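You operate a simulated robot arm through the tools that you are given. There is no shell and no other tool. Be economical: measure what you need, move in short steps, check, and stop when the job is done.

You run a simulated robot arm. Do the job below in one go: nothing can be reset, and whatever is moved stays where it is left.

## Task
Dress the wet bookmark: a scoop of mica, the last of the glitter and the purple sprig.
Fine: lay the sprig with the tongs; scoop, pot and tongs go back; leave the jar open for the next cast. Set down upright: glitter pot.
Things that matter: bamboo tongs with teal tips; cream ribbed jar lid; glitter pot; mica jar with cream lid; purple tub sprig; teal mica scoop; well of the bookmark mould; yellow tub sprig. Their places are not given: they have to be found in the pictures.

It is judged by the outcome, as a careful person would: the job done as asked, and still so three seconds after it is handed in. It fails if anything else is knocked over, pushed out of place, dropped, spilled or broken.

## Robot
A 6-joint arm with a two-finger parallel gripper, fixed in place. Base frame: the origin is at the foot of the arm, x ahead of it, y to its left, z up; the work surface is at about z = 734. Units: mm, degrees, N and s.
With the tool pointing down near the work surface it reaches from about 200 to 840 mm from the base axis. Its first joint turns from -166.0 to 166.0 degrees. Payload 3.91 kg.
The tool frame sits at the grasp point between the pads (the TCP): z along the fingers, y along the line on which they close. The tips reach 30 mm beyond it. Largest opening 110 mm; finger width 20, thickness 10; the body of the gripper, 48 by 112 mm, starts 55 mm behind the TCP.
Orientation is that of the tool frame in the base frame, as a unit quaternion [w, x, y, z]. With the fingers straight down and closing along the base's y, the tool's x points along the base's -x, its y along +y and its z along -z.

## Interface
- The arm moves only by the tool nudge_tool. Its argument "series" is a list of rows, each a list of 7 numbers: the shift along the base's x, y, z in units of 150 mm (1.0 is 150 mm), then the turn, a rotation vector about the base's x, y, z in units of 120 degrees (1.0 is 120 degrees), then the finger opening in mm, from 0 to 110. In form: [[dx, dy, dz, wx, wy, wz, jaw], ...]. A call has 1 to 10 rows; each row is the pose to reach, as a shift and turn from the pose commanded when the call began. A call with a number of a shift or a turn outside -1 to 1 is refused whole. A row lasts 0.2 s, in which the tool goes at most 50 mm and 8.6 degrees; a call with a longer step from one row to the next is refused whole, and so is a gripper value outside its range. Where a pose cannot be reached the arm comes as near as it can. A force on the tool above 90 N (or 10 N above the force at the start of the call, whichever is more), or a blocked arm, ends the call early, and 0.2 s more pass. The fingers move at their own pace (about 108 mm/s each) and stop on an object; they squeeze with about 22 N. The grip force told is the motor's: it shows also when the fingers shut on nothing. Time passes only in rows, and 0.2 s behind the last, so rows that repeat a pose let the fingers close. It gives the time, the measured TCP pose, the force on the tool (base axes), the opening and the grip force at its end, in the units of the frame above (readings bear some noise), with the torque about the TCP (base axes, N m) and any sound that the robot's microphone picked up.
- Cameras (640 x 400 px; columns grow to the right, rows downward): "scene" is fixed at [406.1, 672.6, 1334.1]; the picture's right is [-0.65, 0.76, 0.00], its down [0.59, 0.50, -0.63] and it looks along [-0.48, -0.41, -0.78] (base axes); focal length 265 px, centre (320, 200). "wrist" rides on the gripper at [77, 7, -114] in the tool frame; the picture's right is [-0.09, 1.00, 0.00], its down [-0.80, -0.07, -0.59] and it looks along [-0.59, -0.05, 0.80] (tool axes); focal length 270 px, centre (320, 200).
- grab_frame(camera): a new picture of that camera. No time passes.
- raise_lower(by): slides the trunk up (or, below 0, down) by that many mm; the arm rides with it, the base frame stays. It gives what a move gives, with no picture.
- point_at(camera, pixels): for up to 12 pixels [column, row] of the newest picture of that camera ("zoom" is the newest enlarged one), the place [x, y, z] in the base frame of the surface seen there, good to about 2 mm, but the place of the scene camera against the robot may be out by one fixed shift of up to 25 mm in any direction. No time passes.
- inspect(camera, box): a new picture of the part [left, top, right, bottom] of that camera's present view, enlarged. No time passes.
- close_job(): hands the job in; it is judged then, once.

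Keep the steps short. Do not move on a guess: measure, check each grasp and each placing, and mend mistakes. In all there are 80 turns and 54 pictures (those below and enlarged ones count). Leave the gripper open and the arm clear of the work at the hand-in unless told otherwise, and finish with a single line.

The tools are called after ">>>" as a command line: name --pt "numbers of a row" for each row, then --argument value for the rest, lists and objects as JSON in quotes. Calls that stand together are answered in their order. nudge_tool: Moves the arm, as the interface text tells. Its arguments: {"type":"object","properties":{"series":{"type":"array"}},"required":["series"]} The other tools are called the same way: raise_lower (by) slides the trunk up or down; grab_frame (camera) takes a picture; point_at (camera, pixels) gives the place of the surface under pixels of a picture; inspect (camera, box) takes an enlarged picture of a part of a camera's view; close_job () hands the job in.

At the start:

```text
t: 0.0
tool_pos: [315.2, 378.5, 1112.3]
tcp_rot: [0.0, 0.001, 1.0, -0.001]
force: [-0.6, 0.0, -0.1]
torque: [-0.02, -0.01, 0.0]
finger_gap: 110.0
gripper_force: 0.0
trunk travel left (down, up): [-425.0, 115.0]
```

scene: 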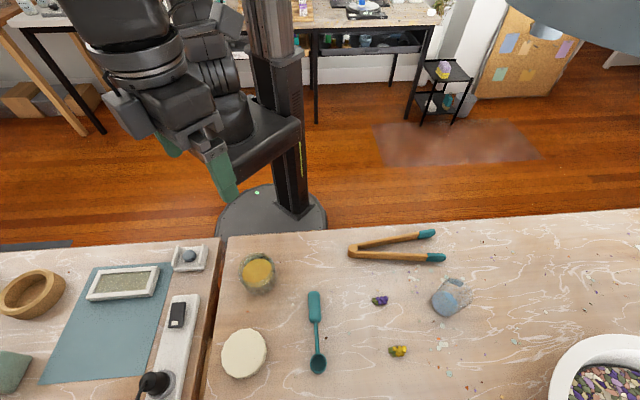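
wrist: 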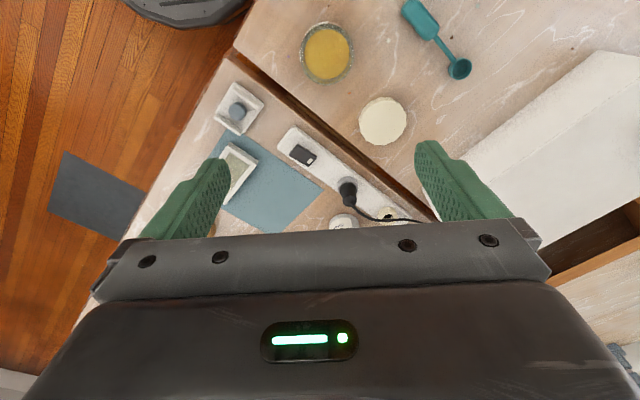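

I see the open mica jar near (257,272), lid (244,353), scoop (316,335), tongs (395,247), sprigs (380,300)/(397,350), maybe glitter pot (450,297), and a mould (122,283). I'll enlarge these areas first.

>>> inspect --camera "scene" --box '[220, 215, 500, 390]'

>>> inspect --camera "scene" --box '[0, 230, 240, 400]'

```text
2.29 times, centred on (360, 302) of scene
```

zoom: 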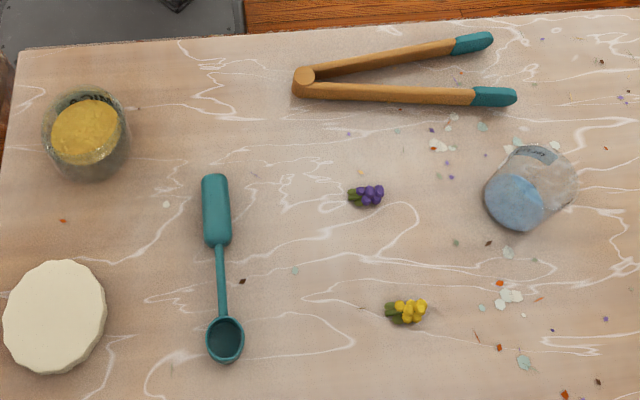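

```text
2.35 times, centred on (120, 315) of scene
```

zoom: 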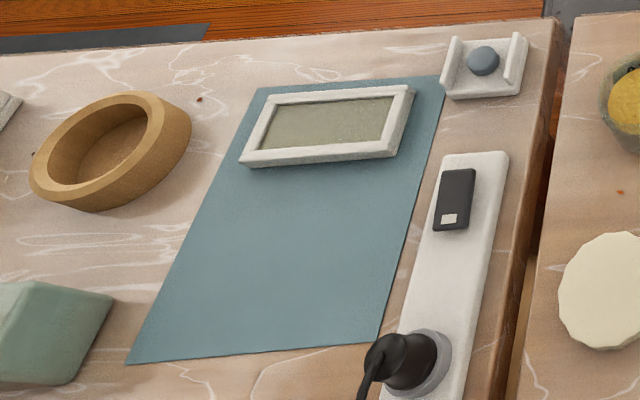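

The pot seems to be a translucent vessel with blue in it; its posture is unclear. Now I measure the main points in the scene view (frame pixels).

>>> grab_frame --camera "scene"

>>> point_at --camera "scene" --pixels '[[257, 270], [244, 353], [314, 305], [317, 340], [318, 365], [353, 252], [430, 235], [440, 258], [381, 300], [399, 350], [440, 302], [462, 292]]'

>>> point_at --camera "scene" --pixels '[[90, 297], [158, 268], [145, 295], [97, 272], [122, 283], [190, 255], [445, 313], [452, 285], [466, 300], [436, 290], [240, 272], [274, 272]]'

```text
49 pictures are left
```

scene: 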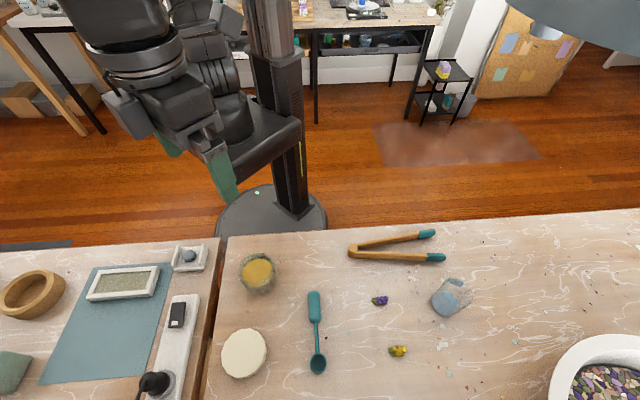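

```text
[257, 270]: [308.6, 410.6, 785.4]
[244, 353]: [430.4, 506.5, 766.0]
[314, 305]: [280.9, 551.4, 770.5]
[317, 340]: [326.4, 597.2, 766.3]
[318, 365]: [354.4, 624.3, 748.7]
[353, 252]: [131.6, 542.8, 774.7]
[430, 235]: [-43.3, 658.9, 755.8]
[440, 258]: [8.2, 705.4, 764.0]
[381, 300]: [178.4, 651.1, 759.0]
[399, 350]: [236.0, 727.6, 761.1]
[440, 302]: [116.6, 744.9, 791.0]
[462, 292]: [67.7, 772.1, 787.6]
```

```text
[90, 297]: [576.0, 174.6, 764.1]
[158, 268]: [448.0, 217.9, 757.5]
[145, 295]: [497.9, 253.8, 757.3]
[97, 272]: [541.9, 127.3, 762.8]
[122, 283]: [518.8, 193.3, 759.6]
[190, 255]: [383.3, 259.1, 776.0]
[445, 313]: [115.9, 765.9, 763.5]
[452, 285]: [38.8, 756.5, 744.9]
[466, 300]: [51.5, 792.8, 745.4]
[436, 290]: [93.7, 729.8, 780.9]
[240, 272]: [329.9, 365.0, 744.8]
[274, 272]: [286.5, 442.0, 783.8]
```

Scene heights read about 11 mm too high (table 745 against 734), so the scene camera is shifted. I'll move above the near table with the wrist camera turned outwards to measure accurately.

>>> nudge_tool --pt "-0.1 0.1 -0.08 0 0 0.0667 110" --pt "-0.2 0.2 -0.16 0 0 0.1333 110" --pt "-0.3 0.3 -0.24 0 0 0.2 110" --pt "-0.4 0.4 -0.32 0 0 0.2667 110" --pt "-0.5 0.5 -0.4 0 0 0.3333 110" --pt "-0.6 0.6 -0.48 0 0 0.4 110" --pt "-0.7 0.7 -0.56 0 0 0.4667 110" --pt "-0.8 0.8 -0.64 0 0 0.5333 110" --pt "-0.9 0.9 -0.72 0 0 0.6 110" --pt "-1 1 -0.8 0 0 0.6667 110"

>>> grab_frame --camera "wrist"

```text
t: 2.2
tool_pos: [165.5, 529.0, 991.6]
tcp_rot: [-0.001, -0.643, 0.766, 0.0]
force: [-0.3, -0.5, 0.0]
torque: [0.03, -0.02, 0.01]
finger_gap: 110.0
gripper_force: 0.1
trunk travel left (down, up): [-425.0, 115.0]
```

```text
48 pictures are left
```

wrist: 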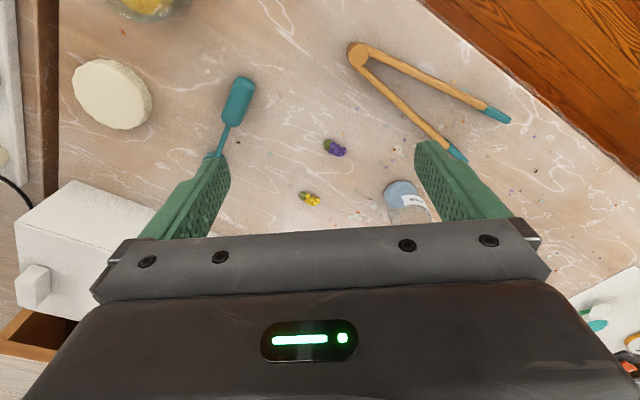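

Objects are visible in the wrist view. I'll enlarge the pot and measure items here.

>>> point_at --camera "wrist" --pixels '[[245, 83], [228, 122], [358, 55], [490, 112], [456, 152], [335, 148], [311, 199], [400, 190], [413, 210], [110, 93], [420, 186], [384, 200]]'

>>> inspect --camera "wrist" --box '[300, 120, 460, 220]'

>>> point_at --camera "zoom" --pixels '[[400, 250], [400, 300], [440, 310], [470, 330], [470, 380], [520, 350], [340, 280], [420, 245], [100, 100], [170, 120], [60, 310], [30, 305]]'

```text
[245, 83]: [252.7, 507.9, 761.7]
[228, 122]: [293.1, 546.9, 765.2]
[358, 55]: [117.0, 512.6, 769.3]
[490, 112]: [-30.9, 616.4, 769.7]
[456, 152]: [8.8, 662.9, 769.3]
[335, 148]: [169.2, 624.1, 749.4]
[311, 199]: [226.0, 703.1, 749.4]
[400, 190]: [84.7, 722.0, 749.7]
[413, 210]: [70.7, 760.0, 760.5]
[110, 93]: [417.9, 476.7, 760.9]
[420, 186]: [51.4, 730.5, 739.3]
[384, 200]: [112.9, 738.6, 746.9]
```

```text
4.00 times, centred on (380, 170) of wrist
```

zoom: 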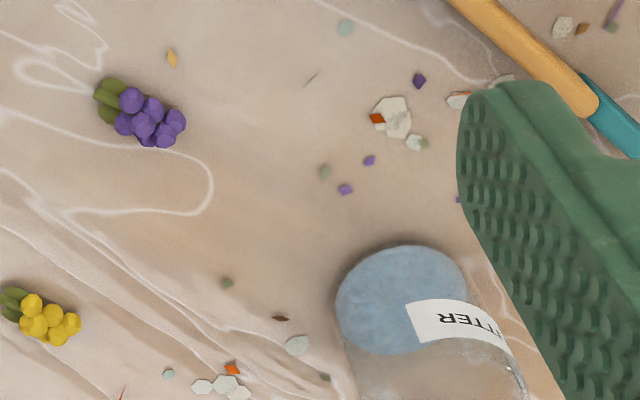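

```text
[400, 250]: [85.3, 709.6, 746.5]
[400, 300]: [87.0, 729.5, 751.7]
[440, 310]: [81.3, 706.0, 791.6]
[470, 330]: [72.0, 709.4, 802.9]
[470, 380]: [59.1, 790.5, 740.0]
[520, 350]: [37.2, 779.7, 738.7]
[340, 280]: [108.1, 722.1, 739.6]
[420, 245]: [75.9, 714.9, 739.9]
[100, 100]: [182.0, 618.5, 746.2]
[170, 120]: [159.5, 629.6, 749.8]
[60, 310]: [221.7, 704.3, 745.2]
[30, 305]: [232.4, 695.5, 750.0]
```

The pot stands upright (label reads correctly with top leaning away). Wrist puts the table near z≈739; scene shift ≈ (+9,+25,+10). Now I move to see jar, scoop and lid more closely, with yaw set to the scoop's line (~45°).

>>> nudge_tool --pt "0.02 -0.2 -0.04 0 0 -0.0583 110" --pt "0.04 -0.4 -0.08 0 0 -0.1167 110" --pt "0.06 -0.6 -0.12 0 0 -0.175 110" --pt "0.08 -0.8 -0.16 0 0 -0.233 110" --pt "0.1 -1 -0.2 0 0 -0.2917 110"

>>> grab_frame --camera "wrist"

```text
t: 3.4
tool_pos: [179.6, 377.5, 962.1]
tcp_rot: [0.001, -0.381, 0.925, 0.0]
force: [-0.1, 0.3, -0.1]
torque: [0.0, 0.0, -0.01]
finger_gap: 109.8
gripper_force: 0.0
trunk travel left (down, up): [-425.0, 115.0]
```

```text
46 pictures are left
```

wrist: 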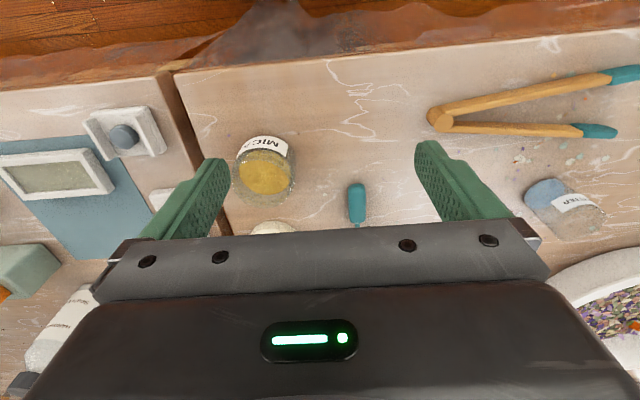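

Useful view is above row 215. I enlarge jar and handle and measure jar rim, powder and mould here.

>>> inspect --camera "wrist" --box '[210, 115, 386, 225]'

>>> point_at --camera "zoom" --pixels '[[200, 200], [120, 180], [280, 190], [200, 270], [190, 130], [190, 85], [310, 250], [200, 320], [540, 255], [540, 300], [560, 380], [515, 330]]'

>>> point_at --camera "wrist" --pixels '[[5, 160], [93, 152], [108, 190], [20, 196], [40, 180], [60, 170], [85, 180], [20, 172], [123, 136], [400, 180], [210, 120], [430, 115]]'

```text
3.64 times, centred on (298, 170) of wrist
```

zoom: 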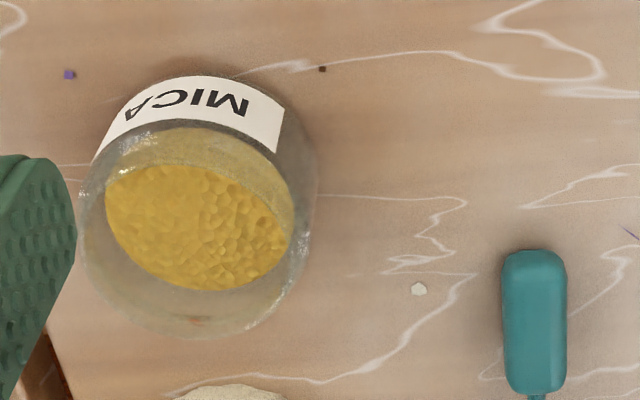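

```text
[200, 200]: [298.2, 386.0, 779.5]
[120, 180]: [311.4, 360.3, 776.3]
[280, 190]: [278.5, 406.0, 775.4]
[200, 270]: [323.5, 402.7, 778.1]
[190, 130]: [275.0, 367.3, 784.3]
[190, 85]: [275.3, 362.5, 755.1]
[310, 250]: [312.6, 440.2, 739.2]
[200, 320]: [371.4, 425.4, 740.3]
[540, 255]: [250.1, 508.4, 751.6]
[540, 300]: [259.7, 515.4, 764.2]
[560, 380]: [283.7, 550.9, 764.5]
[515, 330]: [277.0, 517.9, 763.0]
```

```text
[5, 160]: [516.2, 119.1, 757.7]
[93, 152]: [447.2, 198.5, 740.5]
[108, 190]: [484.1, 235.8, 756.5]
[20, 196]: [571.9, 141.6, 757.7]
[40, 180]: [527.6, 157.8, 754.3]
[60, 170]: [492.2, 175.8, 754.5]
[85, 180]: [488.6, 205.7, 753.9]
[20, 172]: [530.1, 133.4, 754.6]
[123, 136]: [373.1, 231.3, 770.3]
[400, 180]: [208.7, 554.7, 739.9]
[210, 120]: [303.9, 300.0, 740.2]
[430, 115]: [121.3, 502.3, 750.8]
```

Jar: axis ≈(308,392), rim z≈784, powder z≈777.5, radius ≈33. Mould centre ≈(500,177). Now I check scoop bowl detail in the scene view.

>>> inspect --camera "scene" --box '[250, 285, 394, 375]'

>>> point_at --camera "zoom" --pixels '[[283, 40], [283, 130], [262, 90], [308, 90], [293, 220], [297, 290], [300, 318], [270, 355], [332, 355], [300, 355], [302, 392], [240, 250]]'

```text
4.44 times, centred on (322, 330) of scene
```

zoom: 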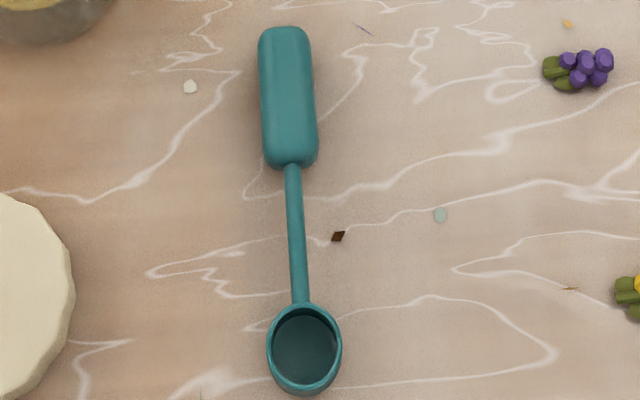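

```text
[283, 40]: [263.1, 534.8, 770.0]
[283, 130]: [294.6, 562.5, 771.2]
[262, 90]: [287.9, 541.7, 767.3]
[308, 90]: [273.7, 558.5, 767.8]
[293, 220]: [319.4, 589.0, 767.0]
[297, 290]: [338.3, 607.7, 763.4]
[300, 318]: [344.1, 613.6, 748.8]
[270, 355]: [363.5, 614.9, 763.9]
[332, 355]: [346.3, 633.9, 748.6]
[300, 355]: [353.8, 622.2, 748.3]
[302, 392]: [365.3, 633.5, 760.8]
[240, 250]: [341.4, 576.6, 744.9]
```

Scoop: handle 22 wide × 66 long, centre ≈(274.5,528.5), top z≈764, bowl ≈(346.5,599.5), line ≈44.5°. I go above the handle at z≈850 and look.

>>> nudge_tool --pt "0.16 0.25 -0.19 0 0 0 80" --pt "0.32 0.5 -0.37 0 0 0 60" --pt "0.48 0.75 -0.56 0 0 0 60" --pt "0.63 1.0 -0.75 0 0 0 60" --pt "0.63 1.0 -0.75 0 0 0 60"

>>> grab_frame --camera "wrist"

```text
refused: row 1 steps farther than a row can; nothing moved
```

```text
43 pictures are left
```

wrist: 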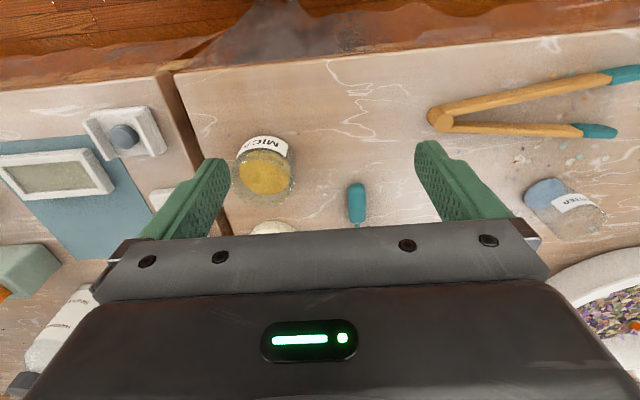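

The step was over 50 mm; I use smaller rows.

>>> nudge_tool --pt "0.13 0.2 -0.15 0 0 0 80" --pt "0.26 0.4 -0.3 0 0 0 60" --pt "0.39 0.6 -0.45 0 0 0 60" --pt "0.51 0.8 -0.6 0 0 0 60" --pt "0.63 1.0 -0.75 0 0 0 60" --pt "0.63 1.0 -0.75 0 0 0 60"

>>> inspect --camera "wrist" --box '[160, 20, 480, 220]'

```text
t: 4.8
tool_pos: [273.9, 528.2, 848.2]
tcp_rot: [-0.001, -0.382, 0.924, 0.0]
force: [-0.3, 0.9, 0.6]
torque: [0.03, -0.04, 0.0]
finger_gap: 60.1
gripper_force: 0.0
trunk travel left (down, up): [-425.0, 115.0]
```

```text
2.00 times, centred on (320, 120) of wrist
```

zoom: 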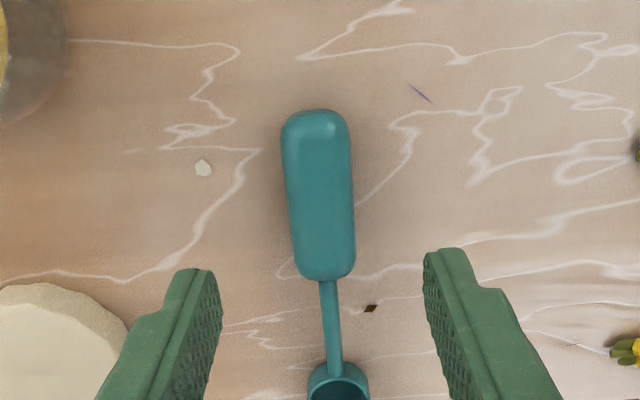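

Clear view of the scoop between the fingers. I measure handle edges, neck and bowl.

>>> point_at --camera "zoom" --pixels '[[315, 118], [324, 268], [287, 195], [350, 195], [319, 195], [331, 330], [335, 360], [338, 394], [340, 385], [364, 390], [312, 390], [240, 250]]'

```text
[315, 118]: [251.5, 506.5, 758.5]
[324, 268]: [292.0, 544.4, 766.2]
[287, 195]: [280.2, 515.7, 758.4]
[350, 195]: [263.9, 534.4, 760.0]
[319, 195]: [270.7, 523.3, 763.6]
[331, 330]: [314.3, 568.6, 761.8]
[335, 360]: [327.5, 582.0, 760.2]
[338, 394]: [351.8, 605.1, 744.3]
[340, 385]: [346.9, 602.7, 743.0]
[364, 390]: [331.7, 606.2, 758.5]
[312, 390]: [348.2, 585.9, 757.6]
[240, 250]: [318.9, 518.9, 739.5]
```

TCP is on the handle axis. I descend to z≈774 (tips ≈4 mm above table), then close.

>>> nudge_tool --pt "0 0 -0.2 0 0 0 50" --pt "0 0 -0.4 0 0 0 45" --pt "0 0 -0.5 0 0 0 45" --pt "0 0 -0.5 0 0 0 45" --pt "0 0 -0.5 0 0 0 10" --pt "0 0 -0.5 0 0 0 10" --pt "0 0 -0.5 0 0 0 10" --pt "0 0 -0.5 0 0 0 10"

>>> inspect --camera "wrist" --box '[160, 20, 480, 220]'

```text
t: 6.6
tool_pos: [274.7, 528.0, 774.8]
tcp_rot: [0.0, -0.382, 0.924, 0.0]
force: [0.2, 0.0, -0.2]
torque: [0.0, -0.01, 0.02]
finger_gap: 24.8
gripper_force: 21.7
trunk travel left (down, up): [-425.0, 115.0]
```

```text
2.00 times, centred on (320, 120) of wrist
```

zoom: 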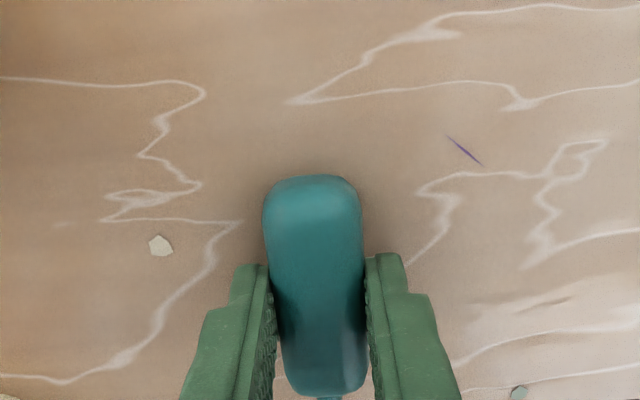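

Held (gap 24.8 mm, 21.7 N). I lift 100 mm and carry level towards the jar.

>>> nudge_tool --pt "0 0 0.15 0 0 0 10" --pt "0 0 0.4 0 0 0 10" --pt "0 0 0.667 0 0 0 10" --pt "-0.03 -0.3 0.667 0 0 0 10" --pt "-0.06 -0.6 0.667 0 0 0 10" --pt "-0.09 -0.8 0.667 0 0 0 10" --pt "-0.107 -1 0.667 0 0 0 10"

>>> grab_frame --camera "scene"

>>> grab_frame --camera "wrist"

```text
t: 8.2
tool_pos: [256.8, 376.8, 875.4]
tcp_rot: [0.0, -0.382, 0.924, 0.0]
force: [-1.1, 0.0, -0.4]
torque: [0.0, 0.01, 0.02]
finger_gap: 24.6
gripper_force: 22.4
trunk travel left (down, up): [-425.0, 115.0]
```

```text
40 pictures are left
```

scene: 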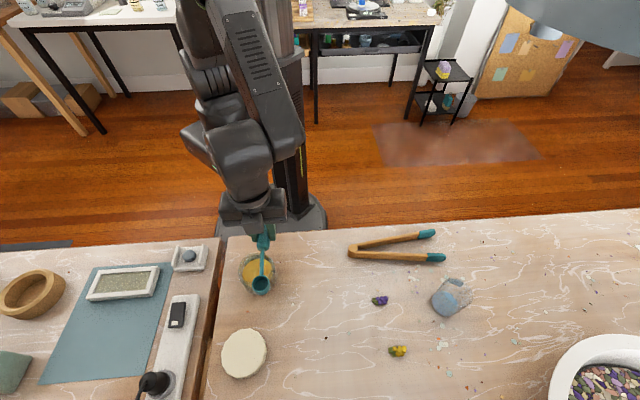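

```text
39 pictures are left
```

wrist: 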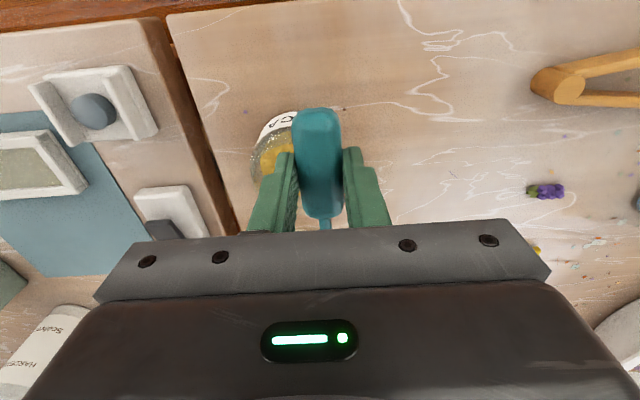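

Scoop is level and held. I place it behind the jar and pitch the bowl down 40°, bowl still above the rim.

>>> nudge_tool --pt "0 -0.05 0.02 -0.0471 0.0471 0 10" --pt "0 -0.1 0.04 -0.0943 0.0943 0 10" --pt "0 -0.15 0.05 -0.1414 0.1414 0 10" --pt "0 -0.2 0.05 -0.1886 0.1886 0 10" --pt "0 -0.235 0.05 -0.2357 0.2357 0 10" --pt "0 -0.235 0.05 -0.2357 0.2357 0 10"

>>> inspect --camera "scene" --box '[200, 215, 328, 295]'

>>> inspect --camera "wrist" --box '[160, 20, 480, 220]'

```text
t: 9.6
tool_pos: [258.1, 341.9, 881.9]
tcp_rot: [-0.317, -0.358, 0.868, -0.13]
force: [0.3, 0.0, -1.2]
torque: [-0.03, 0.02, 0.01]
finger_gap: 24.9
gripper_force: 21.7
trunk travel left (down, up): [-425.0, 115.0]
```

```text
5.00 times, centred on (264, 255) of scene
```

zoom: 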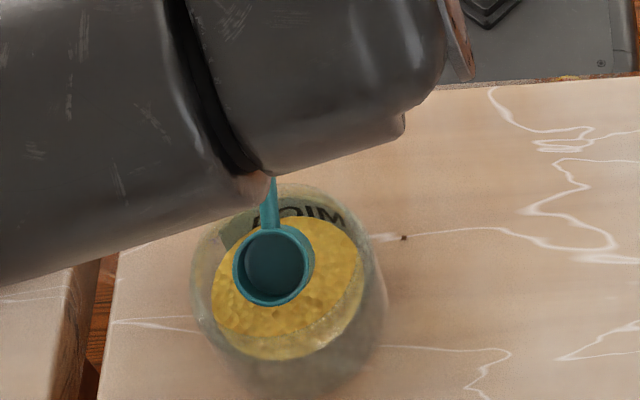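

```text
2.00 times, centred on (320, 120) of wrist
```

zoom: 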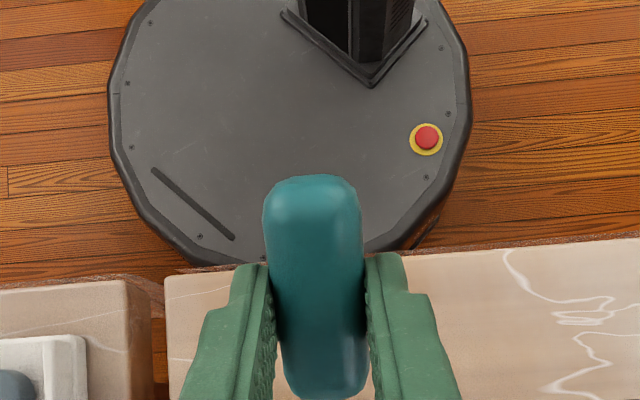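

The bowl hovers above the jar. I measure rim, label, powder and bowl in a fresh scene zoom.

>>> inspect --camera "scene" --box '[228, 243, 292, 303]'

>>> point_at --camera "zoom" --pixels '[[345, 135], [370, 135], [330, 175], [450, 250], [340, 400], [200, 300], [470, 330], [160, 330], [300, 345], [250, 210], [295, 240], [360, 240]]'

```text
6.67 times, centred on (260, 273) of scene
```

zoom: 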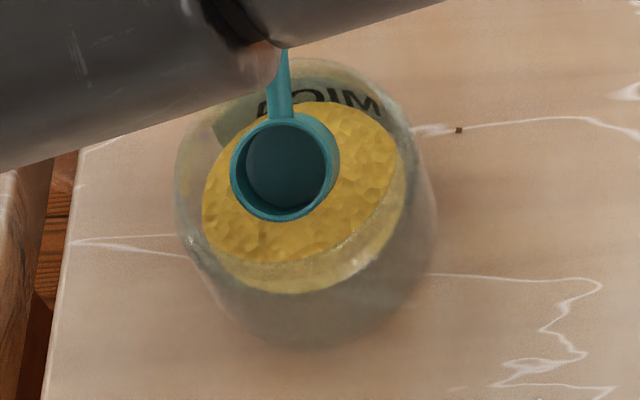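

```text
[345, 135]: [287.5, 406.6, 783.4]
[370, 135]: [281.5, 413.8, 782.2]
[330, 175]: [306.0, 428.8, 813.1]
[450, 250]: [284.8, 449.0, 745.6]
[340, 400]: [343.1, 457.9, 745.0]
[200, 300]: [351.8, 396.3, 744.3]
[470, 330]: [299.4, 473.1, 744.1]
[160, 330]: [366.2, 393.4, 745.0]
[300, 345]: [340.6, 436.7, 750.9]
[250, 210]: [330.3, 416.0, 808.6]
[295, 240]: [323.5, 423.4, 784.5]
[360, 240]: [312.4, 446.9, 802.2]
```

Re-analysing: rim is ≈z 803 (r≈36), powder ≈777.5, axis ≈(301.5,390.5). The neck must clear a 25 mm-deep rim, so I steepen to 55° over the jar and check.

>>> nudge_tool --pt "0.03 0.046 0.05 -0.0442 0.0442 0 10" --pt "0.061 0.093 0.101 -0.0884 0.0884 0 10" --pt "0.061 0.093 0.101 -0.0884 0.0884 0 10"

>>> inspect --camera "scene" --box '[228, 243, 292, 303]'

>>> point_at --camera "zoom" --pixels '[[295, 170], [300, 215], [300, 222], [245, 165], [345, 165], [290, 120], [297, 250], [360, 250]]'

```text
t: 10.4
tool_pos: [267.3, 356.8, 896.4]
tcp_rot: [-0.427, -0.339, 0.819, -0.178]
force: [0.0, 0.4, 0.7]
torque: [0.01, -0.01, -0.01]
finger_gap: 24.7
gripper_force: 22.1
trunk travel left (down, up): [-425.0, 115.0]
```

```text
6.67 times, centred on (260, 273) of scene
```

zoom: 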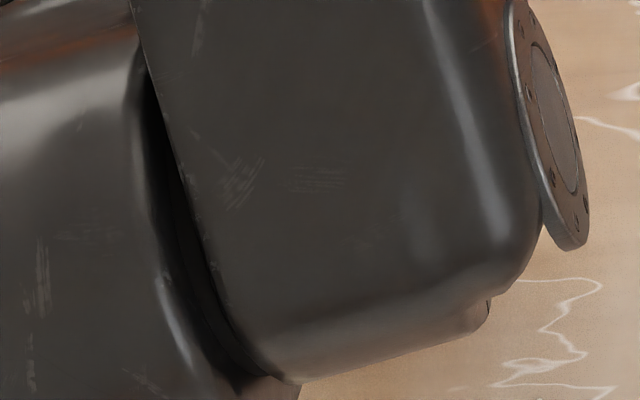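

```text
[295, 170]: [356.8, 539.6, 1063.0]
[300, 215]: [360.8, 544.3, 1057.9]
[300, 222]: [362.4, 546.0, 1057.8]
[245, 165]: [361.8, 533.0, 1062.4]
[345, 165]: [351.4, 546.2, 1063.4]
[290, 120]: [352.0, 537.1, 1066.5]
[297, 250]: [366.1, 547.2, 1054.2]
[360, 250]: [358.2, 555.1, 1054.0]
```

The arm hides the jar now, but the earlier view matched my bowl model (within ~4 mm). I plunge down into the powder and check force.

>>> nudge_tool --pt "0 0 -0.1 0 0 0 10" --pt "0 0 -0.17 0 0 0 10" --pt "0 0 -0.227 0 0 0 10" --pt "0 0 -0.227 0 0 0 10"

```text
t: 11.4
tool_pos: [267.8, 357.2, 863.0]
tcp_rot: [-0.426, -0.339, 0.82, -0.177]
force: [0.8, -0.8, -0.1]
torque: [-0.01, 0.01, -0.02]
finger_gap: 24.7
gripper_force: 21.8
trunk travel left (down, up): [-425.0, 115.0]
```

No contact force. Next I sweep forward and start levelling within the powder.

>>> nudge_tool --pt "0.025 0.025 -0.042 0.0177 -0.0177 0 10" --pt "0.025 0.025 -0.042 0.0177 -0.0177 0 10" --pt "0.011 0.011 -0.079 0.053 -0.053 0 10" --pt "0.011 0.011 -0.079 0.053 -0.053 0 10" --pt "-0.029 -0.028 -0.095 0.0884 -0.0884 0 10" --pt "-0.029 -0.028 -0.095 0.0884 -0.0884 0 10"

```text
t: 12.8
tool_pos: [262.9, 351.9, 847.9]
tcp_rot: [-0.316, -0.359, 0.868, -0.132]
force: [0.5, 0.3, 0.3]
torque: [0.02, -0.02, 0.04]
finger_gap: 24.8
gripper_force: 21.6
trunk travel left (down, up): [-425.0, 115.0]
```

No contact. I finish levelling on the way out, then lift clear level.

>>> nudge_tool --pt "-0.043 -0.043 0.01 0.0412 -0.0412 0 10" --pt "-0.079 -0.079 0.002 0.0825 -0.0825 0 10" --pt "-0.111 -0.111 -0.005 0.1178 -0.1178 0 10" --pt "-0.145 -0.144 -0.005 0.1649 -0.1649 0 10" --pt "-0.175 -0.173 0.033 0.2121 -0.2121 0 10" --pt "-0.175 -0.173 0.15 0.2357 -0.2357 0 10" --pt "-0.175 -0.173 0.3 0.2357 -0.2357 0 10" --pt "-0.175 -0.173 0.3 0.2357 -0.2357 0 10"

>>> inspect --camera "scene" --box '[212, 223, 308, 303]'

```text
t: 14.6
tool_pos: [237.4, 327.4, 892.3]
tcp_rot: [0.0, -0.382, 0.924, 0.001]
force: [-1.1, 0.5, 0.0]
torque: [0.04, 0.0, 0.01]
finger_gap: 24.9
gripper_force: 21.9
trunk travel left (down, up): [-425.0, 115.0]
```

```text
5.00 times, centred on (260, 263) of scene
```

zoom: 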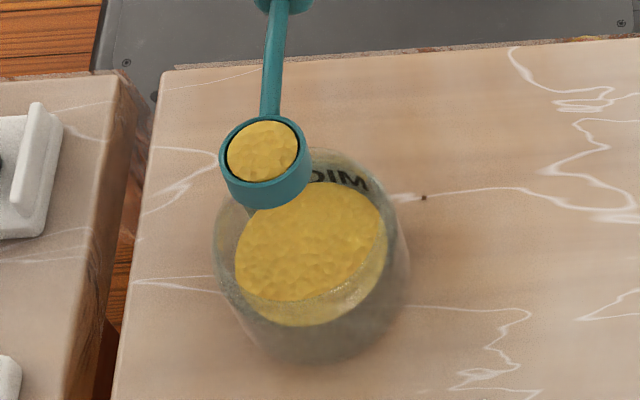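

The scoop is full, and nothing spilled. Carry it level towards the mould while yawing so the bowl points along the mould's long axis.

>>> nudge_tool --pt "0.1 -0.03 0 0 0 -0.05 10" --pt "0.2 -0.06 0 0 0 -0.1 10" --pt "0.3 -0.09 0 0 0 -0.15 10" --pt "0.4 -0.12 0 0 0 -0.2 10" --pt "0.5 -0.15 0 0 0 -0.25 10" --pt "0.6 -0.18 0 0 0 -0.3 10" --pt "0.7 -0.21 0 0 0 -0.35 10" --pt "0.8 -0.24 0 0 0 -0.4 10" --pt "0.9 -0.27 0 0 0 -0.45 10" --pt "1.0 -0.3 0 0 0 -0.5 10"

>>> nudge_tool --pt "0.06 -0.04 0 0 0 -0.055 10" --pt "0.12 -0.08 0 0 0 -0.11 10" --pt "0.18 -0.12 0 0 0 -0.165 10" --pt "0.24 -0.17 0 0 0 -0.22 10" --pt "0.3 -0.213 0 0 0 -0.267 10" --pt "0.3 -0.213 0 0 0 -0.267 10"

>>> grab_frame --camera "wrist"

>>> inspect --camera "scene" --box '[50, 220, 242, 340]'

```text
t: 16.8
tool_pos: [385.9, 281.1, 893.3]
tcp_rot: [0.0, 0.132, 0.991, 0.0]
force: [-0.6, 0.0, -1.2]
torque: [0.03, -0.02, -0.02]
finger_gap: 24.5
gripper_force: 22.0
trunk travel left (down, up): [-425.0, 115.0]
```

```text
t: 18.2
tool_pos: [432.0, 249.5, 893.3]
tcp_rot: [-0.001, 0.401, 0.916, 0.0]
force: [-0.2, 0.4, 0.5]
torque: [0.02, 0.03, 0.01]
finger_gap: 24.7
gripper_force: 22.3
trunk travel left (down, up): [-425.0, 115.0]
```

```text
33 pictures are left
```

wrist: 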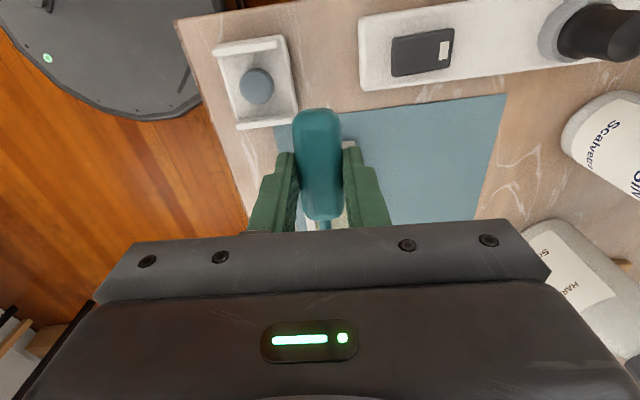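

```text
3.33 times, centred on (146, 280) of scene
```

zoom: 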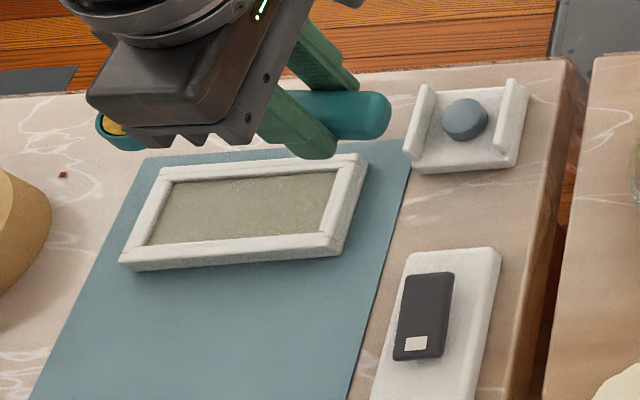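

Mica still in the bowl. The mould is fully visible in the scene zoom; I measure the well's inner corners and rim.

>>> point_at --camera "zoom" --pixels '[[178, 186], [330, 174], [318, 226], [152, 240], [245, 208], [165, 172], [360, 160], [340, 240], [128, 262], [118, 133], [380, 120], [130, 150]]'

```text
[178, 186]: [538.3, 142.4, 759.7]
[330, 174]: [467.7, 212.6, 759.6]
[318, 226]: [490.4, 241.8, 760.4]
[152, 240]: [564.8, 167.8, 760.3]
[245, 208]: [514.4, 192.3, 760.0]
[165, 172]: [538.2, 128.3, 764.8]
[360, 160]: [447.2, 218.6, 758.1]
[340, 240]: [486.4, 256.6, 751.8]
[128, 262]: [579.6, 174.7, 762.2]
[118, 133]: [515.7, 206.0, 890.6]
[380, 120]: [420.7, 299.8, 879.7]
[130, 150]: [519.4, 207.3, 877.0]
```

Well: centre ≈(506.8,167.2), ~100×37 mm, surface z≈754, frame ≈758. I pitch to 60° in steps with the lip kept just over the well centre, low above the frame.

>>> nudge_tool --pt "0 -0.005 -0.095 0.0408 0.0377 0 10" --pt "0 -0.01 -0.19 0.0815 0.0755 0 10" --pt "0 -0.015 -0.287 0.1223 0.1132 0 10" --pt "0.039 -0.057 -0.255 0.1631 0.1509 0 10" --pt "0.077 -0.099 -0.22 0.2039 0.1886 0 10" --pt "0.116 -0.141 -0.183 0.2447 0.2263 0 10" --pt "0.169 -0.198 -0.141 0.2855 0.264 0 10" --pt "0.222 -0.256 -0.1 0.3263 0.3018 0 10" --pt "0.275 -0.313 -0.058 0.367 0.3395 0 10"

>>> inspect --camera "scene" --box '[50, 220, 242, 340]'

```text
t: 20.2
tool_pos: [473.0, 202.1, 885.3]
tcp_rot: [-0.458, 0.346, 0.794, 0.2]
force: [1.1, 0.8, -0.3]
torque: [0.01, 0.0, -0.04]
finger_gap: 24.6
gripper_force: 21.6
trunk travel left (down, up): [-425.0, 115.0]
```

```text
3.33 times, centred on (146, 280) of scene
```

zoom: 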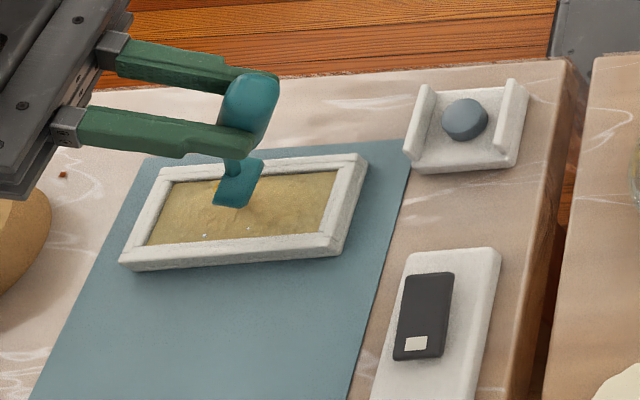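

The well is turning gold, no spill. I tip on to 100° to empty the bowl fully.

>>> nudge_tool --pt "0.06 -0.065 0.02 0.0408 0.0377 0 10" --pt "0.122 -0.131 0.04 0.0815 0.0755 0 10" --pt "0.183 -0.197 0.057 0.1223 0.1132 0 10" --pt "0.245 -0.264 0.05 0.1631 0.1509 0 10" --pt "0.306 -0.33 0.035 0.2039 0.1886 0 10" --pt "0.368 -0.397 0.017 0.2447 0.2263 0 10" --pt "0.368 -0.397 0.017 0.2447 0.2263 0 10" --pt "0.368 -0.397 0.017 0.2447 0.2263 0 10"

>>> inspect --camera "scene" --box '[50, 220, 242, 340]'

```text
t: 22.0
tool_pos: [462.2, 198.8, 859.4]
tcp_rot: [0.677, -0.282, -0.603, -0.314]
force: [8.0, -0.1, 16.6]
torque: [0.06, -0.36, 0.0]
finger_gap: 25.0
gripper_force: 22.1
out of reach, approached as far as the arm can: row 4, 5, 6, 7, 8
trunk travel left (down, up): [-425.0, 115.0]
```

```text
3.33 times, centred on (146, 280) of scene
```

zoom: 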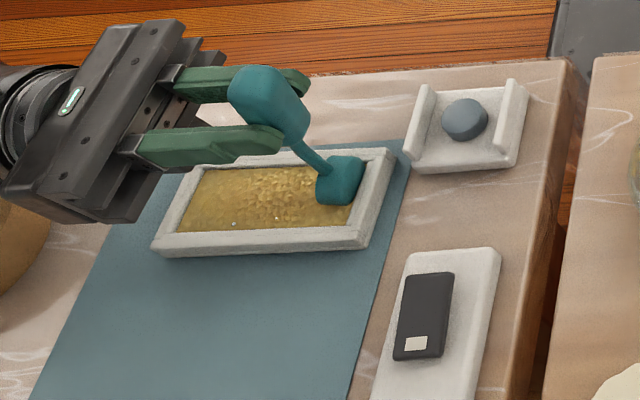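

The last rows were out of reach; the arm sagged and the bowl pushed the mould about 20 mm. I lift straight up with the trunk to disengage, then measure and mend.

>>> raise_lower --by 70

>>> inspect --camera "scene" --box '[50, 220, 242, 340]'

>>> point_at --camera "zoom" --pixels '[[205, 172], [358, 164], [345, 218], [180, 232], [270, 200], [150, 248], [388, 152], [372, 238], [192, 160], [100, 180], [280, 300], [420, 200]]'

```text
t: 23.1
tool_pos: [465.2, 198.6, 928.3]
tcp_rot: [0.676, -0.284, -0.602, -0.314]
force: [0.1, -0.4, -1.1]
torque: [-0.01, -0.01, 0.02]
finger_gap: 25.0
gripper_force: 22.6
trunk travel left (down, up): [-495.0, 45.0]
```

```text
3.33 times, centred on (146, 280) of scene
```

zoom: 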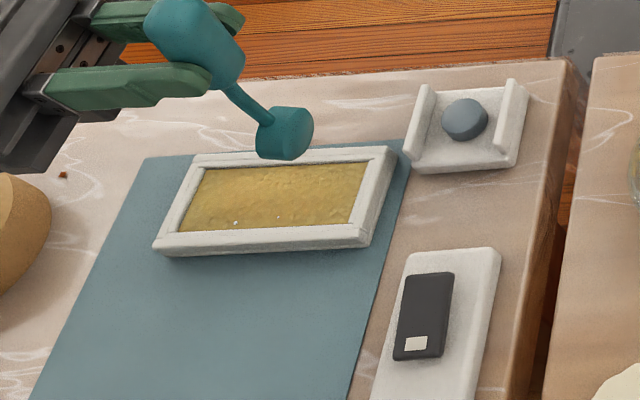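

```text
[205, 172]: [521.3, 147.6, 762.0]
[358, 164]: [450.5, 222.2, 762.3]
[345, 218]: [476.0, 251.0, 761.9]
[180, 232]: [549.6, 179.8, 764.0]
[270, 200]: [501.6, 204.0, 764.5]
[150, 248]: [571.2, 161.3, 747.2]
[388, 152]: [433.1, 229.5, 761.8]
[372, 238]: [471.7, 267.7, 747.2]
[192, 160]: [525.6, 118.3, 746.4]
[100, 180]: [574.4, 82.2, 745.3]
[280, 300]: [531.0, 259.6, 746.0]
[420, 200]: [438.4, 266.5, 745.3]
```

Mica is all in the well; the mould shifted ≈(-16,+9) mm, which I'll push back once hands are free. Now unwind the pitch while high up.

>>> nudge_tool --pt "0 0 0 -0.0459 -0.0424 0 10" --pt "0 0 0 -0.0918 -0.0849 0 10" --pt "0 0 0 -0.1376 -0.1273 0 10" --pt "0 0 0 -0.1835 -0.1698 0 10" --pt "0 0 0 -0.2294 -0.2122 0 10" --pt "0 0 0 -0.2753 -0.2546 0 10" --pt "0 0 0 -0.3211 -0.2971 0 10" --pt "0 0 0 -0.367 -0.3395 0 10"

```text
t: 24.9
tool_pos: [464.0, 198.4, 927.6]
tcp_rot: [-0.277, 0.387, 0.867, 0.145]
force: [0.1, -0.2, -0.1]
torque: [0.01, -0.02, -0.01]
finger_gap: 24.7
gripper_force: 22.1
trunk travel left (down, up): [-495.0, 45.0]
```

Position held as expected, pitch now 36°. I finish levelling and begin carrying the scoop back.

>>> nudge_tool --pt "0 0 0 -0.0445 -0.0412 0 10" --pt "0 0 0 -0.0891 -0.0824 0 10" --pt "-0.1 0.1 0 -0.1336 -0.1236 0 10" --pt "-0.25 0.25 0 -0.1782 -0.1648 0 10" --pt "-0.4 0.4 0 -0.2227 -0.206 0 10" --pt "-0.5 0.6 0 -0.2227 -0.206 0 10"

```text
t: 26.3
tool_pos: [387.8, 290.3, 929.2]
tcp_rot: [0.009, 0.4, 0.916, 0.021]
force: [-0.8, -0.6, -0.6]
torque: [-0.02, -0.04, 0.01]
finger_gap: 24.6
gripper_force: 22.1
trunk travel left (down, up): [-495.0, 45.0]
```

A 2.6° residual tilt remains; I correct it, and carry on back over the scoop's place with yaw returning to 45°.

>>> nudge_tool --pt "-0.12 0.25 0 -0.0149 0.0159 0 10" --pt "-0.25 0.5 0 -0.0149 0.0159 0 10" --pt "-0.37 0.75 0 -0.0149 0.0159 0 10" --pt "-0.5 1 0 -0.0149 0.0159 0 10"

>>> nudge_tool --pt "-0.025 0.058 0 0 0 0.0667 10" --pt "-0.05 0.116 0 0 0 0.1333 10" --pt "-0.075 0.174 0 0 0 0.2 10" --pt "-0.1 0.232 0 0 0 0.2667 10" --pt "-0.125 0.29 0 0 0 0.3333 10" --pt "-0.15 0.348 0 0 0 0.4 10" --pt "-0.175 0.406 0 0 0 0.4667 10" --pt "-0.2 0.464 0 0 0 0.5333 10" --pt "-0.225 0.522 0 0 0 0.6 10" --pt "-0.25 0.58 0 0 0 0.6667 10"

>>> nudge_tool --pt "0 0 -0.15 0 0 0.06 10" --pt "0 0 -0.3 0 0 0.1017 10" --pt "0 0 -0.3 0 0 0.1017 10"

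```text
t: 27.3
tool_pos: [313.5, 439.9, 928.6]
tcp_rot: [0.0, 0.401, 0.916, 0.001]
force: [-0.6, 0.4, -0.4]
torque: [0.02, 0.03, -0.02]
finger_gap: 24.7
gripper_force: 21.9
trunk travel left (down, up): [-495.0, 45.0]
```

```text
t: 29.5
tool_pos: [277.2, 525.3, 928.4]
tcp_rot: [-0.001, -0.284, 0.959, 0.001]
force: [0.2, -0.5, -0.1]
torque: [0.02, -0.01, -0.02]
finger_gap: 24.4
gripper_force: 21.6
trunk travel left (down, up): [-495.0, 45.0]
```

```text
t: 30.3
tool_pos: [275.8, 524.3, 882.6]
tcp_rot: [-0.001, -0.383, 0.924, 0.0]
force: [-0.5, 0.0, -0.7]
torque: [0.02, 0.01, 0.0]
finger_gap: 24.6
gripper_force: 22.1
trunk travel left (down, up): [-495.0, 45.0]
```

Level at yaw 45°. I lower near the table (z≈785) and check how the scoop sits.

>>> nudge_tool --pt "-0.007 0.025 -0.2 0 0 0 10" --pt "-0.007 0.025 -0.4 0 0 0 10" --pt "-0.007 0.025 -0.6 0 0 0 10" --pt "-0.007 0.025 -0.65 0 0 0 10"

>>> inspect --camera "scene" --box '[250, 285, 394, 375]'

>>> inspect --camera "wrist" --box '[160, 20, 480, 220]'

```text
t: 31.3
tool_pos: [275.1, 528.5, 786.1]
tcp_rot: [-0.001, -0.382, 0.924, 0.0]
force: [0.8, 0.7, 0.1]
torque: [-0.04, -0.01, -0.02]
finger_gap: 24.8
gripper_force: 22.4
trunk travel left (down, up): [-495.0, 45.0]
```

```text
4.44 times, centred on (322, 330) of scene
```

zoom: 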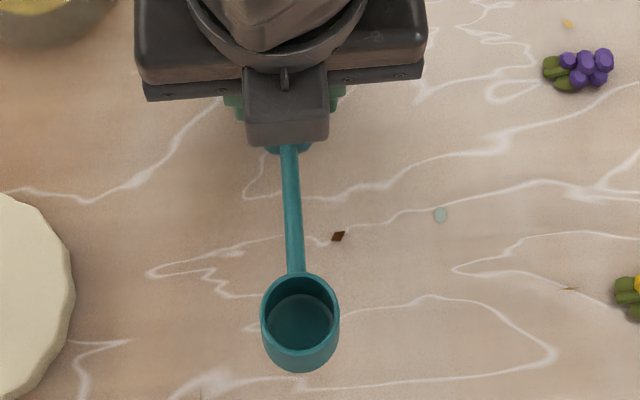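

```text
2.00 times, centred on (320, 120) of wrist
```

zoom: 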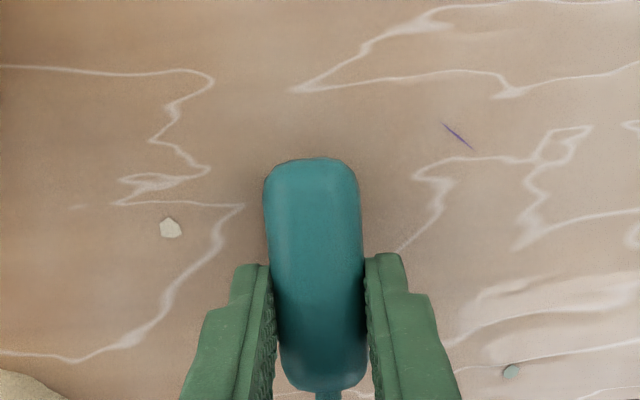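

The scoop seems to have rotated a bit in the grip. I measure bowl rim/handle points.

>>> point_at --camera "zoom" --pixels '[[315, 163], [318, 195], [318, 280], [320, 340], [322, 380], [285, 280], [352, 280]]'

>>> inspect --camera "scene" --box '[274, 305, 370, 365]'

>>> point_at --camera "zoom" --pixels '[[270, 60], [275, 130], [283, 165], [285, 192], [245, 230], [340, 230], [290, 282], [290, 230], [290, 320]]'

```text
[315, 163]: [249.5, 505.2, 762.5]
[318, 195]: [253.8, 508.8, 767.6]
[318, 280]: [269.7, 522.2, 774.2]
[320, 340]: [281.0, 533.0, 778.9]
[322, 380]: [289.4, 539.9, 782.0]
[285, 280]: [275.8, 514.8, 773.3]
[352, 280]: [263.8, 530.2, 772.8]
```

```text
6.67 times, centred on (322, 335) of scene
```

zoom: 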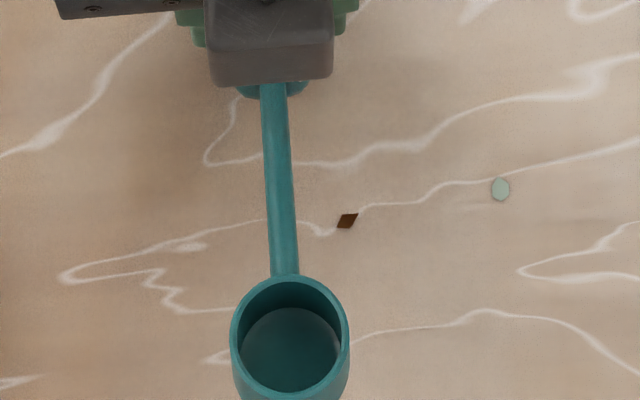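

```text
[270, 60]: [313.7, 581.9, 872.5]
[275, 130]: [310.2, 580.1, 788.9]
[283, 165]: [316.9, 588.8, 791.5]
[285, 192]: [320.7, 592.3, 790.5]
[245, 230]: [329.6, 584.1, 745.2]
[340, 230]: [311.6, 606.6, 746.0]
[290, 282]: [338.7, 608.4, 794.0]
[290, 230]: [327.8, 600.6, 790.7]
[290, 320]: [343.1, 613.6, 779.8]
```

The scoop is pitched about 10–11° bowl-up in the grip. I pitch the tool 11° to level it, and lower to the table.

>>> nudge_tool --pt "0.01 0.01 0 -0.0324 0.0324 0 10" --pt "0.018 0.018 0 -0.0648 0.0648 0 10" --pt "0.018 0.018 -0.033 -0.0648 0.0648 0 10" --pt "0.018 0.018 -0.06 -0.0648 0.0648 0 10" --pt "0.018 0.018 -0.06 -0.0648 0.0648 0 10"

>>> inspect --camera "scene" --box '[274, 305, 370, 365]'

>>> point_at --camera "zoom" --pixels '[[280, 120], [284, 165], [287, 200], [290, 250], [295, 290], [298, 298], [350, 350], [245, 350]]'

```text
t: 32.5
tool_pos: [278.6, 532.6, 776.7]
tcp_rot: [-0.09, -0.381, 0.919, -0.037]
force: [-0.5, -0.3, -0.6]
torque: [0.02, -0.01, -0.04]
finger_gap: 24.9
gripper_force: 21.7
trunk travel left (down, up): [-495.0, 45.0]
```

```text
6.67 times, centred on (322, 335) of scene
```

zoom: 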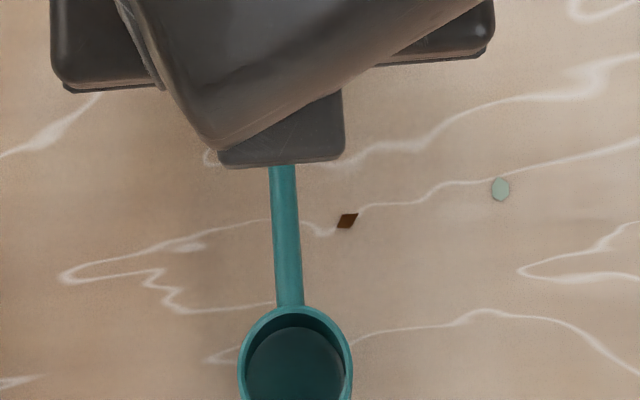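

```text
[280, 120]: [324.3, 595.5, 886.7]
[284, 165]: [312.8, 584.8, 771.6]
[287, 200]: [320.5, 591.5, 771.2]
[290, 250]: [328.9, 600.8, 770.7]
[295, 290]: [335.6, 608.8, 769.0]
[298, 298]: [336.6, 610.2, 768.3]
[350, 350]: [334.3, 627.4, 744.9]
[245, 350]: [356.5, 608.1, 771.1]
```

Now level, ~4 mm above rest. I lower 3.5 mm and open gently.

>>> nudge_tool --pt "0 0 -0.012 0 0 0 10" --pt "0 0 -0.023 0 0 0 10" --pt "0 0 -0.023 0 0 0 10" --pt "0 0 -0.023 0 0 0 30" --pt "0 0 -0.023 0 0 0 50" --pt "0 0 -0.023 0 0 0 50"

>>> nudge_tool --pt "0 0 0.1 0.0 0.0 0 50" --pt "0 0 0.3 0.0324 -0.0324 0 50" --pt "0 0 0.5 0.0648 -0.0648 0 50" --pt "0 -0.1 0.8 0.0648 -0.0648 0 20" --pt "0 -0.1 0.8 0.0648 -0.0648 0 0" --pt "0 -0.1 0.8 0.0648 -0.0648 0 0"

>>> grab_frame --camera "scene"

```text
t: 33.9
tool_pos: [278.1, 533.0, 772.5]
tcp_rot: [-0.089, -0.381, 0.92, -0.036]
force: [-0.2, 0.4, -0.6]
torque: [-0.01, -0.02, 0.01]
finger_gap: 49.9
gripper_force: 0.0
trunk travel left (down, up): [-495.0, 45.0]
```

```text
t: 35.3
tool_pos: [277.6, 518.6, 893.5]
tcp_rot: [-0.001, -0.382, 0.924, 0.0]
force: [-0.4, 0.3, 0.1]
torque: [0.03, 0.0, -0.01]
finger_gap: 0.2
gripper_force: 22.3
trunk travel left (down, up): [-495.0, 45.0]
```

```text
24 pictures are left
```

scene: 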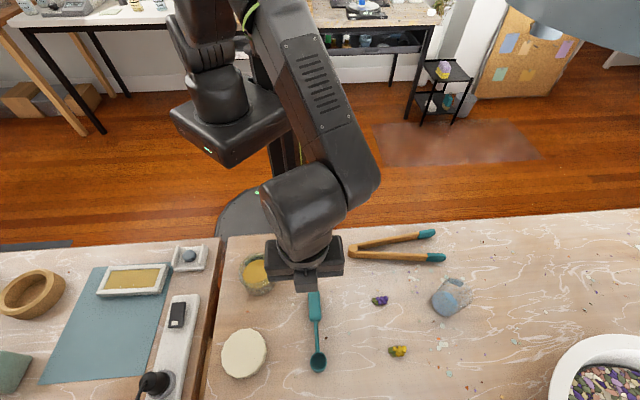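

Scoop is back at its place. Next, mend the mould with closed fingers: I go beside its near end, yaw 45° (parallel to the end face).

>>> nudge_tool --pt "0.2 -0.18 0 0 0 0 0" --pt "0.4 -0.36 0 0 0 0 0" --pt "0.6 -0.54 0 0 0 0 0" --pt "0.8 -0.72 0 0 0 0 0" --pt "1.0 -0.9 0 0 0 0 0"

>>> nudge_tool --pt "0.005 -0.25 0 0 0 0 0" --pt "0.01 -0.5 0 0 0 0 0" --pt "0.015 -0.75 -0.1 0 0 0 0" --pt "0.02 -0.975 -0.25 0 0 0 0" --pt "0.02 -0.975 -0.4 0 0 0 0"

>>> grab_frame --camera "wrist"

>>> point_at --camera "wrist" --pixels '[[200, 150], [250, 150], [230, 200], [300, 130], [150, 150], [280, 180]]'

```text
t: 36.5
tool_pos: [427.4, 381.1, 894.1]
tcp_rot: [-0.001, -0.383, 0.924, 0.0]
force: [0.9, 0.0, 0.4]
torque: [-0.02, 0.02, -0.03]
finger_gap: 0.0
gripper_force: 21.7
trunk travel left (down, up): [-495.0, 45.0]
```

```text
t: 37.7
tool_pos: [431.2, 235.6, 833.2]
tcp_rot: [-0.001, -0.383, 0.924, 0.0]
force: [-0.8, -0.1, 0.1]
torque: [-0.01, 0.02, -0.01]
finger_gap: 0.0
gripper_force: 21.8
trunk travel left (down, up): [-495.0, 45.0]
```

```text
23 pictures are left
```

wrist: 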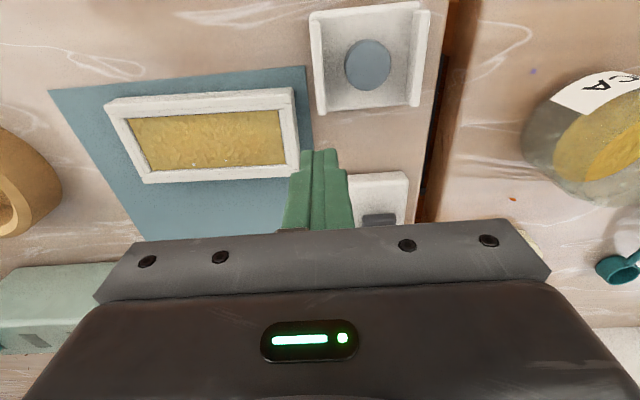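

```text
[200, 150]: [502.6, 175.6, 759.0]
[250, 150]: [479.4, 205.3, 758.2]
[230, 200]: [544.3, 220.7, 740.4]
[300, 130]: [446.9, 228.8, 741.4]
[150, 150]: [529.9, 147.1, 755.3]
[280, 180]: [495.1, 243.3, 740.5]
```

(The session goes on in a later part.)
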